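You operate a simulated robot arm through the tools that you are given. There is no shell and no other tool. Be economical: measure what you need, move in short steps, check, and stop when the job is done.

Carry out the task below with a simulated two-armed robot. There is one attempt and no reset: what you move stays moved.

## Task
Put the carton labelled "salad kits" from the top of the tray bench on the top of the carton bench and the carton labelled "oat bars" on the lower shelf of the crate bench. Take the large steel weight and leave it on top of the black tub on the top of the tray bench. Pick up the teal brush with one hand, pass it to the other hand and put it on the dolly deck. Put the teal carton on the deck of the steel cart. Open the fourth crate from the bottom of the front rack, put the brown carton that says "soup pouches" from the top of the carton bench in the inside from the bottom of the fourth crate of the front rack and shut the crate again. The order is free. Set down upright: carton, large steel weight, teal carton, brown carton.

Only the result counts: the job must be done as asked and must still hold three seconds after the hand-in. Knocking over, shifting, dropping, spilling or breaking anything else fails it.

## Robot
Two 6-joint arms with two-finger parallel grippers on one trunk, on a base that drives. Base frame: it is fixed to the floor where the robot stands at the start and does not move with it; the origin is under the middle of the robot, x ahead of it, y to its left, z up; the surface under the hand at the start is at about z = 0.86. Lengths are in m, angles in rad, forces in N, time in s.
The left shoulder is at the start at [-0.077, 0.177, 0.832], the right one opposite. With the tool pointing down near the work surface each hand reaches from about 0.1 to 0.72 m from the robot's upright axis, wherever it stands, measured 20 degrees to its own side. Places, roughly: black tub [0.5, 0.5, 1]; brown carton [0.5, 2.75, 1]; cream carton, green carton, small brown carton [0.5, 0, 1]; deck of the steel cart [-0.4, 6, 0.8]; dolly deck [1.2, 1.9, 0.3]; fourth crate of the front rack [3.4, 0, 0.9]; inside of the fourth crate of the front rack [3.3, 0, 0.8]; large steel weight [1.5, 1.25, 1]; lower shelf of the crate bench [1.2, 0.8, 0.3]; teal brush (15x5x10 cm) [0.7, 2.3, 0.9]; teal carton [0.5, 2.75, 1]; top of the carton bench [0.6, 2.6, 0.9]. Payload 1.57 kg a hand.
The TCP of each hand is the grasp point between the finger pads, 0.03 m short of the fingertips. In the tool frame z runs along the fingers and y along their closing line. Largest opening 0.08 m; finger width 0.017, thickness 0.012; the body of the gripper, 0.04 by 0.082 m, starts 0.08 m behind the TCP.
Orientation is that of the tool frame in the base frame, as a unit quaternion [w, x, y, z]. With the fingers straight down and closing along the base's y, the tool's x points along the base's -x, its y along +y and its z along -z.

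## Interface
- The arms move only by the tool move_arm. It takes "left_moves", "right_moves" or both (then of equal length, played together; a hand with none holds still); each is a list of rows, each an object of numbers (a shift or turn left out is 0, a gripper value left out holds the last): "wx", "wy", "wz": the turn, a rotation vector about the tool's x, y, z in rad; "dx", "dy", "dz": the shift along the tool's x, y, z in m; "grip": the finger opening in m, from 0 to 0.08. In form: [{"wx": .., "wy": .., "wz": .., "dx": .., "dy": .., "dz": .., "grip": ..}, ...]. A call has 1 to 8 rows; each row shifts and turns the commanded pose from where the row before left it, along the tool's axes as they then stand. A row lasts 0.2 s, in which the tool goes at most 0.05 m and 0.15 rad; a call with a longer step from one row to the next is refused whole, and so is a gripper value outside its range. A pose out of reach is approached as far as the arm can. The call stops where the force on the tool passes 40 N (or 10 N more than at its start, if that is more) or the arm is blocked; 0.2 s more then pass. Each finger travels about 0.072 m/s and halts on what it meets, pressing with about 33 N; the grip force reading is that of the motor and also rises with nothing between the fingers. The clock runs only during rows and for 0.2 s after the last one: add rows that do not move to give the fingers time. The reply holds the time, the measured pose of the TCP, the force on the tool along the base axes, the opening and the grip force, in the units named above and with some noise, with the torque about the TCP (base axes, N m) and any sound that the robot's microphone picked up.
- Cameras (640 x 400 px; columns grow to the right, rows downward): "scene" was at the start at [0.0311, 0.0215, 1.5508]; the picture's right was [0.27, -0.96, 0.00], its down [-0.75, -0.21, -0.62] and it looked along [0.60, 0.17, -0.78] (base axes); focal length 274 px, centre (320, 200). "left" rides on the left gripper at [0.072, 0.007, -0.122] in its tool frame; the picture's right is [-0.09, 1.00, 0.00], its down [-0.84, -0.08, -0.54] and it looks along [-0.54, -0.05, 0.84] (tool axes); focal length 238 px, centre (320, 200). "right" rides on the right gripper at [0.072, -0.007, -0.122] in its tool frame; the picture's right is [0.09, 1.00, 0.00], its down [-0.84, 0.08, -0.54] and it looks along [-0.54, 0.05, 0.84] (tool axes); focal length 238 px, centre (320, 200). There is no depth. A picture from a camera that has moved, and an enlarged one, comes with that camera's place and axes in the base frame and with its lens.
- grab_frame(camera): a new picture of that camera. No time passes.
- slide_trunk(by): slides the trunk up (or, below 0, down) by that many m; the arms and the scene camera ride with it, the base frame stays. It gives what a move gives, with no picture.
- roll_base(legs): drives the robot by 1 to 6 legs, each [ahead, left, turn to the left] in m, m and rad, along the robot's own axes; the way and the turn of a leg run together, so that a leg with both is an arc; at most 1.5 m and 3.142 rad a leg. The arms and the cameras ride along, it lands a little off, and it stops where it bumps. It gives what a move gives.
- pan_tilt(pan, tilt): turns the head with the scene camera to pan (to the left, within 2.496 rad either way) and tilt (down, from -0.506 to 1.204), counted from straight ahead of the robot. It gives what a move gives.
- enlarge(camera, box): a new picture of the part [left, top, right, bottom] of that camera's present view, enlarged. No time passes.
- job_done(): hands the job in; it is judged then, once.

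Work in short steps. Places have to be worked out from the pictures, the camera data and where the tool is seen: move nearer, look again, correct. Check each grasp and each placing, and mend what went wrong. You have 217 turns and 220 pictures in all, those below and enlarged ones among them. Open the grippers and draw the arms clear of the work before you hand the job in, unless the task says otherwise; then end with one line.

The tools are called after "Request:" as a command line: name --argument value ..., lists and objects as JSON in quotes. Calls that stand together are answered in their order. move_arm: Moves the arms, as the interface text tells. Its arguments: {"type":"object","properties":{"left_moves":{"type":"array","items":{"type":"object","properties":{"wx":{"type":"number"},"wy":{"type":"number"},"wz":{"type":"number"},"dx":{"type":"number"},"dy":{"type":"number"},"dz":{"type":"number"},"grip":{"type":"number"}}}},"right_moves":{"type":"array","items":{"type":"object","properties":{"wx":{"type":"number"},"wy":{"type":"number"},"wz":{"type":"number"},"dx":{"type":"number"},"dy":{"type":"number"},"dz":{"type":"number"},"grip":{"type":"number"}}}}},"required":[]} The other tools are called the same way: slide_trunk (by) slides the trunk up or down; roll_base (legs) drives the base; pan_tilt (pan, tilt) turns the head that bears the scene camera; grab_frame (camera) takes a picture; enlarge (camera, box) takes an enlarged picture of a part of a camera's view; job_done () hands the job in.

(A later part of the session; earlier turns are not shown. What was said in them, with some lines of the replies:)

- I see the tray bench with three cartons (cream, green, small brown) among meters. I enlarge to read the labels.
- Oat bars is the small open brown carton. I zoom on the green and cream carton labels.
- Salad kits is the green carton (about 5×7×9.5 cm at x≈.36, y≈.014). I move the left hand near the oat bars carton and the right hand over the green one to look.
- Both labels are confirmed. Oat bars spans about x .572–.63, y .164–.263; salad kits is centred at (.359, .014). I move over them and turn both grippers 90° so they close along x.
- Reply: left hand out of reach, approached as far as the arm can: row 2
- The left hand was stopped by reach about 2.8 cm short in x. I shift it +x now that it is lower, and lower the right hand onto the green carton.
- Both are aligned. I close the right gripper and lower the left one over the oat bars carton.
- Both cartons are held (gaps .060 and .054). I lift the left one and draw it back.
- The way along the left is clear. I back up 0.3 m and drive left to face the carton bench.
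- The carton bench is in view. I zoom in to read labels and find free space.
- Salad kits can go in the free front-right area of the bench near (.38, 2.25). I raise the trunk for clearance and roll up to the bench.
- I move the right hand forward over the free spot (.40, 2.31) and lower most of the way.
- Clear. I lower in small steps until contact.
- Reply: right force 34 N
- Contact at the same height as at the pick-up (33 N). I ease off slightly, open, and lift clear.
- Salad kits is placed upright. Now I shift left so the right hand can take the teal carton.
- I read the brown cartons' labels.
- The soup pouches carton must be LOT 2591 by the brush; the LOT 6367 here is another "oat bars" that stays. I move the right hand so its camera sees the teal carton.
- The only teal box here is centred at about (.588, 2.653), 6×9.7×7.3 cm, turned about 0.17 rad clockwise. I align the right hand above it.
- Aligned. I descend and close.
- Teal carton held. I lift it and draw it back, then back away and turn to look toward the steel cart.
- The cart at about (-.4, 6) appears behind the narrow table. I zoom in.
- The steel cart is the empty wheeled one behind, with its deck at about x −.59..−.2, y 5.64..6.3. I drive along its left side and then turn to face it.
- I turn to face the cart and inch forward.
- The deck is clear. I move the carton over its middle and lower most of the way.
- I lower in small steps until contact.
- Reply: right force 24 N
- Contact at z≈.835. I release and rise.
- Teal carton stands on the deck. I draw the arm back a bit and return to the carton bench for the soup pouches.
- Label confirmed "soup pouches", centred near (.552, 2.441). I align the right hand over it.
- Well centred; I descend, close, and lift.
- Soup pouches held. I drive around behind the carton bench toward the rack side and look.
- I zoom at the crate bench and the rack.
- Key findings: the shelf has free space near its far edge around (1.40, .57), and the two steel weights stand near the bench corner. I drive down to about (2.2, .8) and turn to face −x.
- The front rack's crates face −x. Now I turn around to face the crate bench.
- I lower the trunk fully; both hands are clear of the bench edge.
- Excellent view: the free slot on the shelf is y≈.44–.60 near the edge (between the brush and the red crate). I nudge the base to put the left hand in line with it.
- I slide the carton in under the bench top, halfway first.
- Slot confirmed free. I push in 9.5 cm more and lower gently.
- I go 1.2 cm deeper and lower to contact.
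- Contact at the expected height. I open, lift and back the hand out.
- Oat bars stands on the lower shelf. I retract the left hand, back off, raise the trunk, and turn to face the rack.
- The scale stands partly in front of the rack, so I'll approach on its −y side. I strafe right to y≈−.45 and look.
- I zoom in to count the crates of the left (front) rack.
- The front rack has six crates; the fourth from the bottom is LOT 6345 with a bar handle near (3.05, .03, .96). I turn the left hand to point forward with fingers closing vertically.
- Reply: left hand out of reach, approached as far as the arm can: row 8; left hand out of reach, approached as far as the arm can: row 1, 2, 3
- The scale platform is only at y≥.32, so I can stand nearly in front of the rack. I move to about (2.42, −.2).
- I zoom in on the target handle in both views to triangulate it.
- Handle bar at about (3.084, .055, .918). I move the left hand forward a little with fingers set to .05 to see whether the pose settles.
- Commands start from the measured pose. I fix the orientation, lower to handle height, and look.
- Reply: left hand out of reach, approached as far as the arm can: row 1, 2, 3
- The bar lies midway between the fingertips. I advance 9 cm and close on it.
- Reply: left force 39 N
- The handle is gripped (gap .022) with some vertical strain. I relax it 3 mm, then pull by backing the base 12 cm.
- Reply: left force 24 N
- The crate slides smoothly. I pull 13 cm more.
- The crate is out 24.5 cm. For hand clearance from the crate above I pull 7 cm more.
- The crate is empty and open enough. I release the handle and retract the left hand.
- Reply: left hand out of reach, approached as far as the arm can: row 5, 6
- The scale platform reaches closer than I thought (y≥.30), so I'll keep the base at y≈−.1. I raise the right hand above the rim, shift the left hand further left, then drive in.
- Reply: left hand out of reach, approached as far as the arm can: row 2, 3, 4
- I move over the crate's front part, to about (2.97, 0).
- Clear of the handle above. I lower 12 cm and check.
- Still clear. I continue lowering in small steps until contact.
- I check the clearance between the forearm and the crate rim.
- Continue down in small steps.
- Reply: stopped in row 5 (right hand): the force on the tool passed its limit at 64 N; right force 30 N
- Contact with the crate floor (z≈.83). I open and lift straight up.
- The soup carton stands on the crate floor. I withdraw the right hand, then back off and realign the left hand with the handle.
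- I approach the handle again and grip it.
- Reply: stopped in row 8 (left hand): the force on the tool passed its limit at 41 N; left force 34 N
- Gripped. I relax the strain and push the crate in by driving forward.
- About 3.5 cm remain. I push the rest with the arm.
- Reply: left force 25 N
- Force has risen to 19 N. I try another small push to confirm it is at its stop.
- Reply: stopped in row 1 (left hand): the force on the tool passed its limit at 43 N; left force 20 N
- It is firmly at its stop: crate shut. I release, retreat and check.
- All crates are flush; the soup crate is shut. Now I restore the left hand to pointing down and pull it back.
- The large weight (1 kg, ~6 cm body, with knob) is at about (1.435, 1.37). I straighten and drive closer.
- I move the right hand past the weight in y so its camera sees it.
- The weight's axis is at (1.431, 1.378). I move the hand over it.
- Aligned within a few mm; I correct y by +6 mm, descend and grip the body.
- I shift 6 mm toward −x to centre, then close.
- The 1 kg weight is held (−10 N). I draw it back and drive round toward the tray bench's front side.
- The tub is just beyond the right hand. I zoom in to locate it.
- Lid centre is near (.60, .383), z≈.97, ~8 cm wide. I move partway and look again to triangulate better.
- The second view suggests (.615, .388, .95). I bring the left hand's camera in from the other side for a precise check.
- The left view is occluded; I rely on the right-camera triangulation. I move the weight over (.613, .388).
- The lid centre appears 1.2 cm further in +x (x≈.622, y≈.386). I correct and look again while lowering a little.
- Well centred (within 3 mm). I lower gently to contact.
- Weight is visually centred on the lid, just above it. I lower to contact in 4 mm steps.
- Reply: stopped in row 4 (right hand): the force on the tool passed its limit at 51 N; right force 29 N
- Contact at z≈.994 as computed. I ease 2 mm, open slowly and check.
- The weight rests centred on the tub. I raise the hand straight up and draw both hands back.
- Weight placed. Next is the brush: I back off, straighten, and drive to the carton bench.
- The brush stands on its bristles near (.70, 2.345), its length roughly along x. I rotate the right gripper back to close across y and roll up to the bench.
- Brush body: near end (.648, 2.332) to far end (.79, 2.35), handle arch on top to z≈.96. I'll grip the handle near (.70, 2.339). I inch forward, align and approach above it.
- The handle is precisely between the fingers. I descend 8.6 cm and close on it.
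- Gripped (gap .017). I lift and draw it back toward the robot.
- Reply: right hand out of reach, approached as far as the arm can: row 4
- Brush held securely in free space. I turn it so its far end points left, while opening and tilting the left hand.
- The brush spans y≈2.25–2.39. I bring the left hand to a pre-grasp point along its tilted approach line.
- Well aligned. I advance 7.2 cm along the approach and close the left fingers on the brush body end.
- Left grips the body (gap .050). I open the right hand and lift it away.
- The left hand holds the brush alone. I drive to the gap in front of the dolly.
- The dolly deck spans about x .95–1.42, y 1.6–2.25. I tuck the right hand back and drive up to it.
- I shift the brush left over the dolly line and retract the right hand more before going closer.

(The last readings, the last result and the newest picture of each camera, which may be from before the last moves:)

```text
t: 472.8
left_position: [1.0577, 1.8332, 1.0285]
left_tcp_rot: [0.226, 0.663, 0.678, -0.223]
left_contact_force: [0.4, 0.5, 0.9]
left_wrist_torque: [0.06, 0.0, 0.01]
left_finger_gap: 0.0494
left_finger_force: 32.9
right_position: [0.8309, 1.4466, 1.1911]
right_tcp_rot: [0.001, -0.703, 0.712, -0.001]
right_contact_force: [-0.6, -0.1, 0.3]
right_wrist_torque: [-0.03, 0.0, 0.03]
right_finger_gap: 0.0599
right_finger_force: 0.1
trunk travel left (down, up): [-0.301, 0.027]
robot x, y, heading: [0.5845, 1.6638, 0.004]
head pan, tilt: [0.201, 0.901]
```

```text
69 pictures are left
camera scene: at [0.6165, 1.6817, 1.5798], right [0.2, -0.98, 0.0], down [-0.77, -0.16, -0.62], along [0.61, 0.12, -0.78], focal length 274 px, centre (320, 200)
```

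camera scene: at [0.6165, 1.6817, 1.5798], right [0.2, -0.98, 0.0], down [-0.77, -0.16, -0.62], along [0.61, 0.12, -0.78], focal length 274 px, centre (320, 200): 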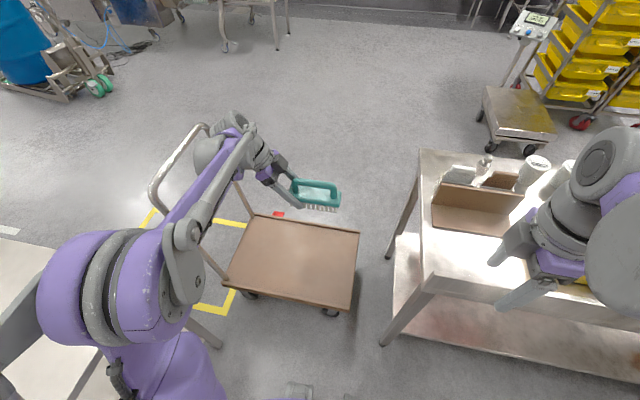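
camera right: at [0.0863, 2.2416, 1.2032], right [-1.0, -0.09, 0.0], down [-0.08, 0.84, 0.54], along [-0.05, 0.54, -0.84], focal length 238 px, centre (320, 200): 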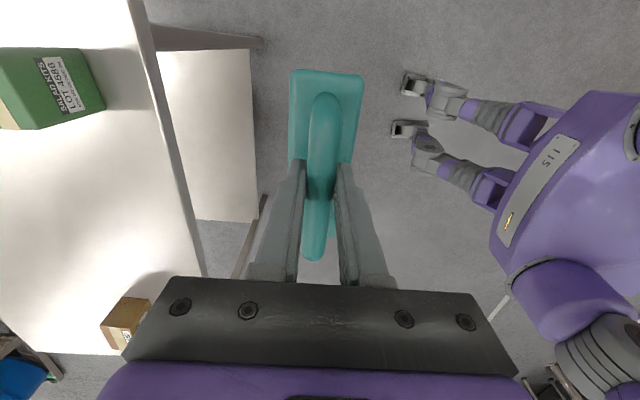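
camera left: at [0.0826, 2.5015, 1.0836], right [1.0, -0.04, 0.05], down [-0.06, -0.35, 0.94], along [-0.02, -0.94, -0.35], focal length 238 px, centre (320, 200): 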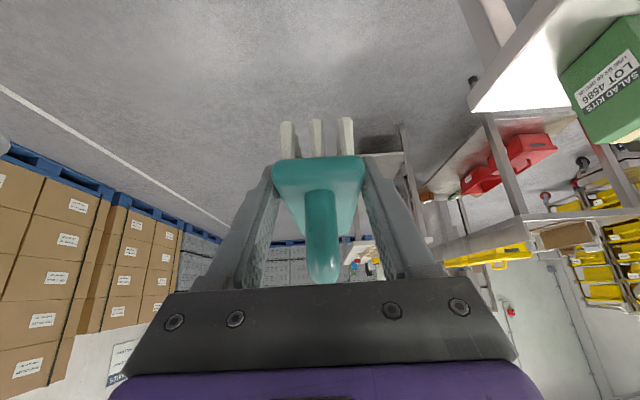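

The left elbow is near the carton bench line, so I shift the base 11 cm to the right before lowering.

Request:
roll_base --legs '[[0.02, -0.11, 0]]'

Request:
slide_trunk --by -0.15

Request:
grab_frame --camera "scene"

```text
t: 474.4
left_position: [1.078, 1.7235, 1.0294]
left_tcp_rot: [0.226, 0.663, 0.678, -0.223]
left_contact_force: [-0.3, -0.9, -0.3]
left_wrist_torque: [0.06, -0.03, 0.01]
left_finger_gap: 0.0495
left_finger_force: 32.7
right_position: [0.8496, 1.3354, 1.191]
right_tcp_rot: [0.0, -0.702, 0.712, 0.0]
right_contact_force: [0.4, 0.5, 0.5]
right_wrist_torque: [0.0, 0.0, 0.01]
right_finger_gap: 0.0599
right_finger_force: 0.0
trunk travel left (down, up): [-0.301, 0.027]
robot x, y, heading: [0.6075, 1.5553, -0.0]
head pan, tilt: [0.201, 0.901]
```

```text
t: 476.2
left_position: [1.0779, 1.7247, 0.8791]
left_tcp_rot: [0.226, 0.663, 0.678, -0.222]
left_contact_force: [0.1, -0.8, 0.0]
left_wrist_torque: [0.06, -0.01, -0.02]
left_finger_gap: 0.0494
left_finger_force: 32.6
right_position: [0.8495, 1.3376, 1.0403]
right_tcp_rot: [0.0, -0.702, 0.712, 0.0]
right_contact_force: [-0.2, -0.7, 0.0]
right_wrist_torque: [0.05, -0.01, -0.04]
right_finger_gap: 0.0599
right_finger_force: 0.0
trunk travel left (down, up): [-0.151, 0.177]
robot x, y, heading: [0.605, 1.558, -0.003]
head pan, tilt: [0.201, 0.901]
```

```text
68 pictures are left
camera scene: at [0.6449, 1.5729, 1.4267], right [0.2, -0.98, 0.0], down [-0.77, -0.16, -0.62], along [0.61, 0.12, -0.78], focal length 274 px, centre (320, 200)
```

scene: 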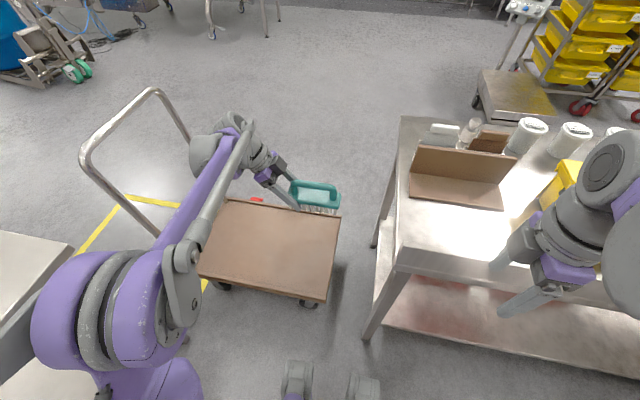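

Clear so far. I lower the trunk the rest, raise the right hand slightly, and move the brush over the deck.

Request:
move_arm --right_moves '[{"dz": -0.04}, {"dz": -0.04}, {"dz": -0.02}]'

Request:
slide_trunk --by -0.15

Request:
move_arm --left_moves '[{"dx": 0.0309, "dy": 0.0146, "dz": 0.0214}, {"dx": 0.0309, "dy": 0.0146, "dz": 0.0214}, {"dx": 0.0309, "dy": 0.0146, "dz": 0.0214}, {"dx": 0.0309, "dy": 0.0146, "dz": 0.0214}, {"dx": 0.0309, "dy": 0.0146, "dz": 0.0214}, {"dx": 0.0309, "dy": 0.0146, "dz": 0.0214}, {"dx": 0.0309, "dy": 0.0146, "dz": 0.0214}]'

Request:
grab_frame --camera "scene"

Request:
grab_frame --camera "left"

```text
t: 477.0
left_position: [1.0777, 1.7246, 0.8799]
left_tcp_rot: [0.225, 0.663, 0.678, -0.223]
left_contact_force: [-0.3, 0.6, 0.0]
left_wrist_torque: [0.05, -0.04, 0.01]
left_finger_gap: 0.0493
left_finger_force: 33.2
right_position: [0.847, 1.3387, 1.1409]
right_tcp_rot: [0.001, -0.701, 0.713, -0.001]
right_contact_force: [-0.6, 0.0, 1.0]
right_wrist_torque: [0.04, 0.0, 0.0]
right_finger_gap: 0.0602
right_finger_force: 0.1
trunk travel left (down, up): [-0.151, 0.177]
robot x, y, heading: [0.6045, 1.5541, 0.001]
head pan, tilt: [0.201, 0.901]
```

```text
t: 478.7
left_position: [1.0774, 1.725, 0.7292]
left_tcp_rot: [0.226, 0.663, 0.678, -0.223]
left_contact_force: [0.3, 0.3, -0.3]
left_wrist_torque: [0.08, -0.01, 0.0]
left_finger_gap: 0.0495
left_finger_force: 32.7
right_position: [0.8488, 1.3377, 0.9915]
right_tcp_rot: [0.001, -0.702, 0.712, -0.001]
right_contact_force: [-1.0, 0.0, 0.7]
right_wrist_torque: [-0.02, 0.0, -0.02]
right_finger_gap: 0.0601
right_finger_force: 0.2
trunk travel left (down, up): [-0.001, 0.327]
robot x, y, heading: [0.6042, 1.5641, 0.002]
head pan, tilt: [0.201, 0.901]
```

```text
t: 480.3
left_position: [1.1781, 1.8082, 0.4767]
left_tcp_rot: [0.226, 0.662, 0.679, -0.222]
left_contact_force: [-0.3, -0.8, 0.6]
left_wrist_torque: [0.06, -0.04, 0.0]
left_finger_gap: 0.0494
left_finger_force: 32.5
right_position: [0.8502, 1.3378, 0.9918]
right_tcp_rot: [0.001, -0.703, 0.711, -0.001]
right_contact_force: [-0.6, 0.7, 0.3]
right_wrist_torque: [0.0, -0.01, -0.02]
right_finger_gap: 0.06
right_finger_force: 0.1
trunk travel left (down, up): [-0.001, 0.327]
robot x, y, heading: [0.6036, 1.5591, -0.0]
head pan, tilt: [0.201, 0.901]
```

```text
67 pictures are left
camera scene: at [0.6874, 1.5731, 1.2735], right [0.2, -0.98, 0.0], down [-0.77, -0.16, -0.62], along [0.61, 0.12, -0.78], focal length 274 px, centre (320, 200)
```

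scene: 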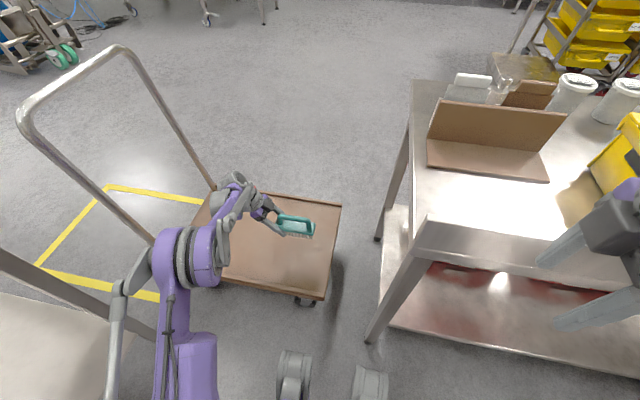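

```text
66 pictures are left
camera left: at [1.1817, 1.938, 0.5297], right [1.0, -0.05, 0.05], down [-0.07, -0.34, 0.94], along [-0.03, -0.94, -0.35], focal length 238 px, centre (320, 200)
```

left: 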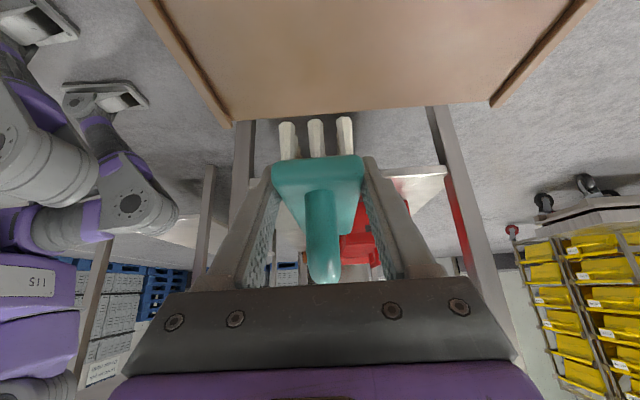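

The brush is above the deck. I shift it 4 cm further in and lower 10 cm.

Request:
move_arm --left_moves '[{"dx": 0.0307, "dz": 0.0186}, {"dx": 0.0307, "dz": 0.0186}, {"dx": 0.0307, "dz": 0.0186}, {}]'

Request:
enlarge --camera "scene" --box '[180, 150, 360, 320]'

Request:
grab_frame --camera "left"

```text
t: 481.3
left_position: [1.1785, 1.8479, 0.377]
left_tcp_rot: [0.226, 0.663, 0.678, -0.223]
left_contact_force: [-1.2, -0.2, -0.2]
left_wrist_torque: [0.06, 0.0, -0.01]
left_finger_gap: 0.0496
left_finger_force: 32.7
right_position: [0.8492, 1.337, 0.9909]
right_tcp_rot: [0.001, -0.702, 0.712, -0.001]
right_contact_force: [1.2, 0.3, 0.5]
right_wrist_torque: [-0.04, 0.0, -0.02]
right_finger_gap: 0.06
right_finger_force: 0.1
trunk travel left (down, up): [-0.001, 0.327]
robot x, y, heading: [0.6028, 1.5551, -0.003]
head pan, tilt: [0.201, 0.901]
```

```text
2.35 times, centred on (270, 235) of scene
camera zoom: at [0.687, 1.5729, 1.2735], right [0.2, -0.98, 0.0], down [-0.77, -0.16, -0.62], along [0.61, 0.12, -0.78], focal length 646 px, centre (438, 118)
```

zoom: 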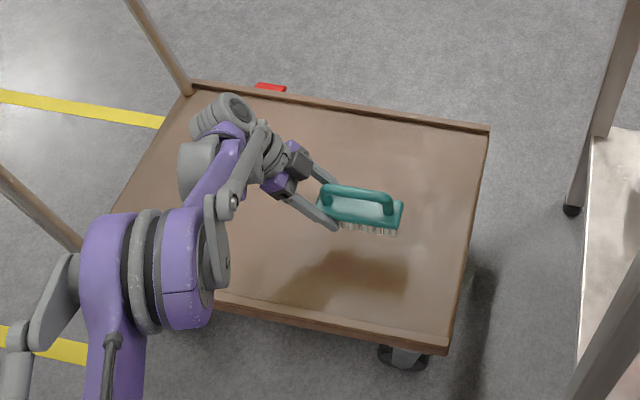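

```text
64 pictures are left
camera left: at [1.182, 1.9786, 0.4312], right [1.0, -0.05, 0.05], down [-0.07, -0.34, 0.94], along [-0.03, -0.94, -0.35], focal length 238 px, centre (320, 200)
```

left: 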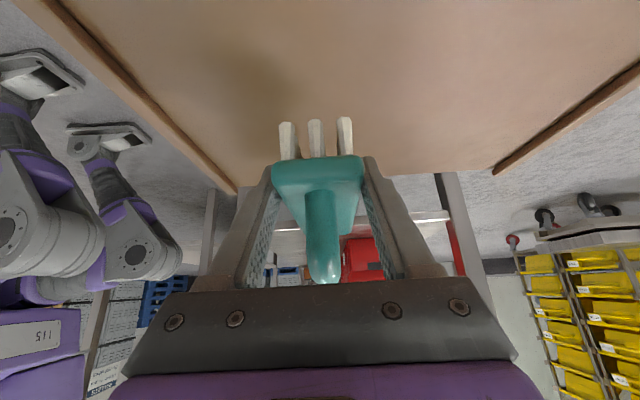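

Well inside the deck. I lower in small vertical steps.

Request:
move_arm --left_moves '[{"dx": 0.012, "dz": 0.016}, {"dx": 0.009, "dz": 0.012}, {"dx": 0.006, "dz": 0.008}, {"dx": 0.0036, "dz": 0.0048}, {"dx": 0.0036, "dz": 0.0048}, {"dx": 0.0036, "dz": 0.0048}]'

Request:
enlarge --camera "scene" --box '[180, 150, 360, 320]'

```text
t: 482.7
left_position: [1.1779, 1.848, 0.3159]
left_tcp_rot: [0.227, 0.662, 0.679, -0.223]
left_contact_force: [-1.3, -0.1, 0.6]
left_wrist_torque: [0.05, -0.01, -0.02]
left_finger_gap: 0.0492
left_finger_force: 32.8
right_position: [0.8481, 1.3366, 0.9924]
right_tcp_rot: [0.001, -0.702, 0.712, 0.0]
right_contact_force: [-0.1, -1.0, -0.3]
right_wrist_torque: [-0.02, 0.02, -0.04]
right_finger_gap: 0.0601
right_finger_force: 0.2
trunk travel left (down, up): [-0.001, 0.327]
robot x, y, heading: [0.6033, 1.5588, 0.0]
head pan, tilt: [0.201, 0.901]
```

```text
2.35 times, centred on (270, 235) of scene
camera zoom: at [0.6871, 1.5729, 1.2735], right [0.2, -0.98, 0.0], down [-0.77, -0.16, -0.62], along [0.61, 0.12, -0.78], focal length 646 px, centre (438, 118)
```

zoom: 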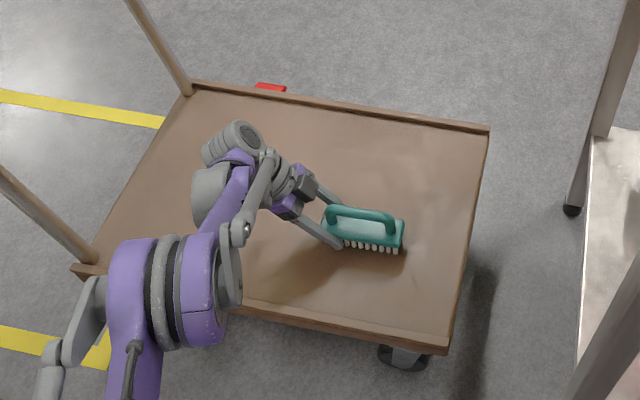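

Request:
move_arm --left_moves '[{"dx": 0.0048, "dz": 0.0064}, {"dx": 0.0048, "dz": 0.0064}, {"dx": 0.0036, "dz": 0.0048}, {"dx": 0.0036, "dz": 0.0048}, {"dx": 0.0036, "dz": 0.0048}, {"dx": 0.0036, "dz": 0.0048}]'

Request:
enlarge --camera "scene" --box '[180, 150, 360, 320]'

```text
t: 483.5
left_position: [1.1762, 1.8495, 0.3005]
left_tcp_rot: [0.227, 0.663, 0.677, -0.225]
left_contact_force: [-6.1, -0.8, 12.7]
left_wrist_torque: [-0.08, -0.2, -0.15]
left_finger_gap: 0.0494
left_finger_force: 33.0
right_position: [0.8475, 1.3369, 0.9924]
right_tcp_rot: [0.001, -0.702, 0.712, -0.001]
right_contact_force: [-0.1, -1.2, -0.4]
right_wrist_torque: [0.04, -0.02, -0.03]
right_finger_gap: 0.0597
right_finger_force: 0.0
trunk travel left (down, up): [-0.001, 0.327]
robot x, y, heading: [0.6013, 1.5537, 0.003]
head pan, tilt: [0.201, 0.901]
stopped in row 4 (left hand): the force on the tool passed its limit at 45 N (the readings are from after the stop); the commanded pose is now the measured one
```

```text
2.35 times, centred on (270, 235) of scene
camera zoom: at [0.6859, 1.5725, 1.2736], right [0.2, -0.98, 0.0], down [-0.77, -0.16, -0.62], along [0.61, 0.12, -0.78], focal length 646 px, centre (438, 118)
```

zoom: 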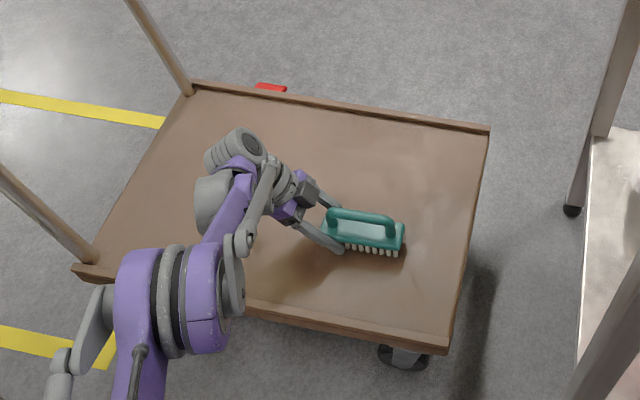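

Contact with the deck. I open the left hand and retreat along its axis.

Request:
move_arm --left_moves '[{"grip": 0.06}, {"grip": 0.08}, {"grip": 0.08}, {"grip": 0.08}, {"dz": -0.03}, {"dz": -0.04}, {"dz": -0.04}]'

Request:
enlarge --camera "scene" --box '[180, 150, 360, 320]'

Request:
grab_frame --camera "left"

```text
t: 485.1
left_position: [1.1708, 1.9143, 0.3844]
left_tcp_rot: [0.228, 0.663, 0.677, -0.225]
left_contact_force: [-0.4, -0.4, 0.4]
left_wrist_torque: [0.0, -0.02, 0.0]
left_finger_gap: 0.0799
left_finger_force: 0.0
right_position: [0.8485, 1.3377, 0.992]
right_tcp_rot: [0.001, -0.703, 0.711, 0.0]
right_contact_force: [-0.3, 1.1, 0.3]
right_wrist_torque: [0.01, 0.03, -0.01]
right_finger_gap: 0.0601
right_finger_force: 0.0
trunk travel left (down, up): [-0.001, 0.327]
robot x, y, heading: [0.6038, 1.5589, 0.0]
head pan, tilt: [0.201, 0.901]
```

```text
2.35 times, centred on (270, 235) of scene
camera zoom: at [0.6867, 1.5729, 1.2735], right [0.2, -0.98, 0.0], down [-0.77, -0.16, -0.62], along [0.61, 0.12, -0.78], focal length 646 px, centre (438, 118)
```

zoom: 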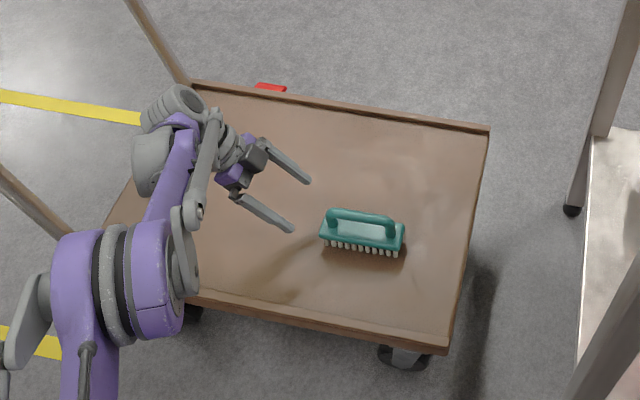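

```text
60 pictures are left
camera left: at [1.1767, 2.0462, 0.4381], right [1.0, -0.05, 0.05], down [-0.07, -0.34, 0.94], along [-0.03, -0.94, -0.34], focal length 238 px, centre (320, 200)
```

left: 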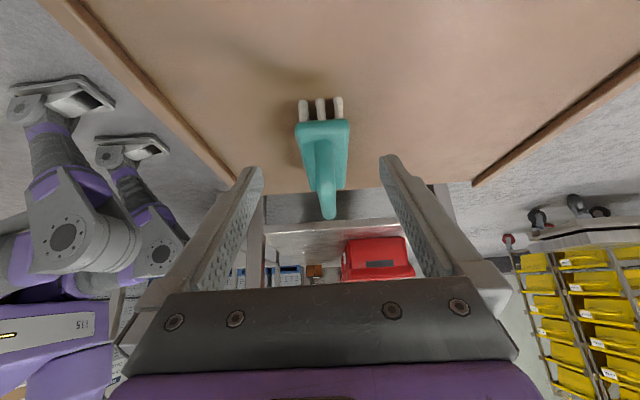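

The brush rests on the deck. I raise the left hand straight up, then back the base off.

Request:
move_arm --left_moves '[{"dx": -0.026, "dz": -0.034}, {"dx": -0.026, "dz": -0.034}, {"dx": -0.026, "dz": -0.034}, {"dx": -0.026, "dz": -0.034}, {"dx": -0.026, "dz": -0.034}, {"dx": -0.026, "dz": -0.034}, {"dx": -0.026, "dz": -0.034}, {"dx": -0.026, "dz": -0.034}]'

Request:
slide_trunk --by 0.3

Request:
roll_base --legs '[[-0.6, 0, 0]]'

Request:
pan_tilt --pan 0.1 --tilt 0.6

Request:
grab_frame --camera "scene"

```text
t: 486.9
left_position: [1.1748, 1.9157, 0.7281]
left_tcp_rot: [0.228, 0.662, 0.677, -0.225]
left_contact_force: [-0.8, 0.3, 0.1]
left_wrist_torque: [0.01, 0.0, -0.01]
left_finger_gap: 0.0798
left_finger_force: 0.0
right_position: [0.8489, 1.3371, 0.9919]
right_tcp_rot: [0.0, -0.702, 0.712, 0.0]
right_contact_force: [-0.2, -0.7, -0.2]
right_wrist_torque: [0.0, 0.04, 0.02]
right_finger_gap: 0.06
right_finger_force: 0.1
trunk travel left (down, up): [-0.001, 0.327]
robot x, y, heading: [0.6007, 1.5545, 0.003]
head pan, tilt: [0.201, 0.901]
```

```text
t: 489.9
left_position: [1.1758, 1.9145, 1.0276]
left_tcp_rot: [0.227, 0.663, 0.677, -0.225]
left_contact_force: [0.4, 0.2, 0.8]
left_wrist_torque: [-0.02, -0.02, 0.01]
left_finger_gap: 0.08
left_finger_force: 0.0
right_position: [0.8484, 1.3361, 1.2911]
right_tcp_rot: [0.0, -0.703, 0.711, 0.0]
right_contact_force: [-0.2, 0.3, -1.0]
right_wrist_torque: [-0.04, -0.05, 0.01]
right_finger_gap: 0.0599
right_finger_force: 0.0
trunk travel left (down, up): [-0.301, 0.027]
robot x, y, heading: [0.6039, 1.5575, 0.005]
head pan, tilt: [0.201, 0.901]
```

```text
t: 493.4
left_position: [0.5727, 1.9142, 1.0281]
left_tcp_rot: [0.228, 0.663, 0.677, -0.225]
left_contact_force: [0.0, 0.7, -0.9]
left_wrist_torque: [-0.05, 0.01, -0.05]
left_finger_gap: 0.08
left_finger_force: 0.1
right_position: [0.2451, 1.3369, 1.2923]
right_tcp_rot: [0.001, -0.702, 0.712, -0.001]
right_contact_force: [0.2, -0.9, -0.1]
right_wrist_torque: [0.01, 0.03, 0.0]
right_finger_gap: 0.0601
right_finger_force: 0.0
trunk travel left (down, up): [-0.301, 0.027]
robot x, y, heading: [0.0005, 1.5545, 0.004]
head pan, tilt: [0.201, 0.901]
```

```text
t: 494.1
left_position: [0.5723, 1.9141, 1.0266]
left_tcp_rot: [0.227, 0.663, 0.677, -0.225]
left_contact_force: [-0.8, -0.5, 0.0]
left_wrist_torque: [0.0, 0.01, -0.02]
left_finger_gap: 0.0799
left_finger_force: 0.0
right_position: [0.245, 1.3353, 1.2926]
right_tcp_rot: [0.001, -0.701, 0.713, -0.001]
right_contact_force: [0.0, 0.3, -0.8]
right_wrist_torque: [0.0, -0.01, 0.0]
right_finger_gap: 0.06
right_finger_force: 0.0
trunk travel left (down, up): [-0.301, 0.027]
robot x, y, heading: [0.0005, 1.5549, 0.001]
head pan, tilt: [0.099, 0.6]
```

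```text
59 pictures are left
camera scene: at [0.0455, 1.5665, 1.6044], right [0.1, -1.0, 0.0], down [-0.56, -0.06, -0.82], along [0.82, 0.08, -0.57], focal length 274 px, centre (320, 200)
```

scene: 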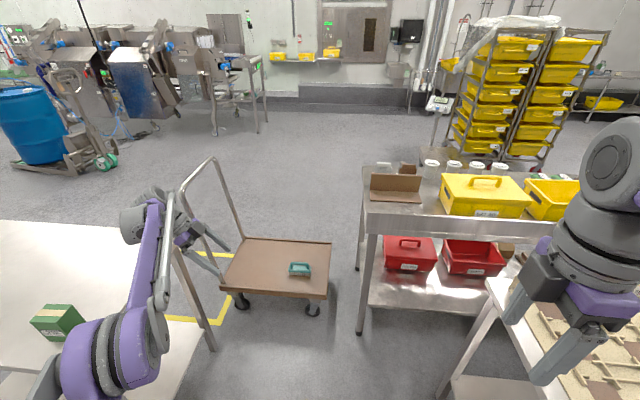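

Brush is on the dolly deck. I back off to get the arms clear of everything and take a last look at the benches.

Request:
roll_base --legs '[[-0.5, 0, 0]]'

Request:
pan_tilt --pan -0.7 --tilt 0.5

Request:
grab_frame --camera "scene"

Request:
pan_tilt --pan 1.2 --tilt 0.4

Request:
grab_frame --camera "scene"

```text
t: 497.1
left_position: [0.0688, 1.9112, 1.0263]
left_tcp_rot: [0.226, 0.666, 0.674, -0.226]
left_contact_force: [0.5, 0.7, 0.1]
left_wrist_torque: [0.01, 0.02, -0.04]
left_finger_gap: 0.0798
left_finger_force: 0.0
right_position: [-0.2636, 1.3372, 1.2922]
right_tcp_rot: [0.001, -0.698, 0.716, -0.001]
right_contact_force: [-0.3, 0.0, -0.1]
right_wrist_torque: [0.0, 0.02, 0.04]
right_finger_gap: 0.06
right_finger_force: 0.0
trunk travel left (down, up): [-0.301, 0.027]
robot x, y, heading: [-0.5053, 1.5606, -0.006]
head pan, tilt: [0.099, 0.6]
```

```text
t: 498.3
left_position: [0.0694, 1.9112, 1.0285]
left_tcp_rot: [0.227, 0.666, 0.673, -0.227]
left_contact_force: [-0.3, -0.7, 0.3]
left_wrist_torque: [0.01, 0.03, -0.01]
left_finger_gap: 0.0798
left_finger_force: 0.1
right_position: [-0.2646, 1.3367, 1.2921]
right_tcp_rot: [0.001, -0.699, 0.715, -0.001]
right_contact_force: [0.0, 0.4, 0.2]
right_wrist_torque: [0.0, 0.01, 0.01]
right_finger_gap: 0.0599
right_finger_force: 0.0
trunk travel left (down, up): [-0.301, 0.027]
robot x, y, heading: [-0.5043, 1.5607, -0.007]
head pan, tilt: [-0.7, 0.499]
```

```text
58 pictures are left
camera scene: at [-0.4808, 1.5016, 1.6135], right [-0.65, -0.76, 0.0], down [-0.36, 0.31, -0.88], along [0.67, -0.57, -0.48], focal length 274 px, centre (320, 200)
```

scene: 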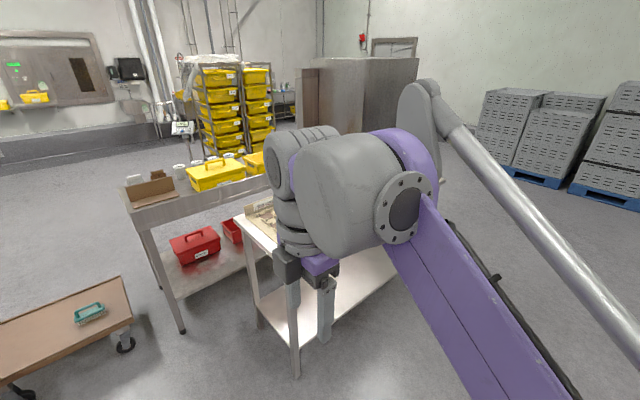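

```text
t: 500.1
left_position: [0.0694, 1.9117, 1.0269]
left_tcp_rot: [0.227, 0.666, 0.674, -0.226]
left_contact_force: [0.3, -1.0, 0.6]
left_wrist_torque: [0.01, -0.04, -0.01]
left_finger_gap: 0.0798
left_finger_force: 0.2
right_position: [-0.2645, 1.337, 1.2916]
right_tcp_rot: [0.001, -0.699, 0.716, -0.001]
right_contact_force: [-0.9, 0.7, 0.1]
right_wrist_torque: [-0.01, -0.05, 0.0]
right_finger_gap: 0.06
right_finger_force: 0.1
trunk travel left (down, up): [-0.301, 0.027]
robot x, y, heading: [-0.5053, 1.558, -0.007]
head pan, tilt: [1.201, 0.4]
```

```text
57 pictures are left
camera scene: at [-0.5154, 1.6468, 1.6227], right [0.93, -0.37, 0.0], down [-0.14, -0.36, -0.92], along [0.34, 0.86, -0.39], focal length 274 px, centre (320, 200)
```

scene: 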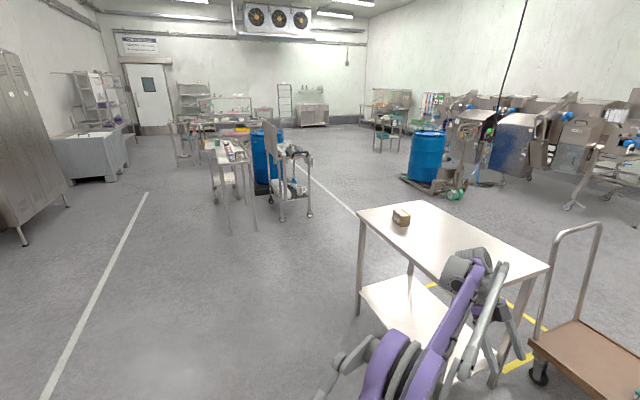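

All placements were checked after each release, and both grippers are open and clear of the work. I hand in.

Request:
job_done

```text
The job is handed in.
```

All the moves were carried out and the job is handed in. The one uncertain item is the "teal carton": I took the only teal box on the carton bench for it, and it carries a meter-style display.
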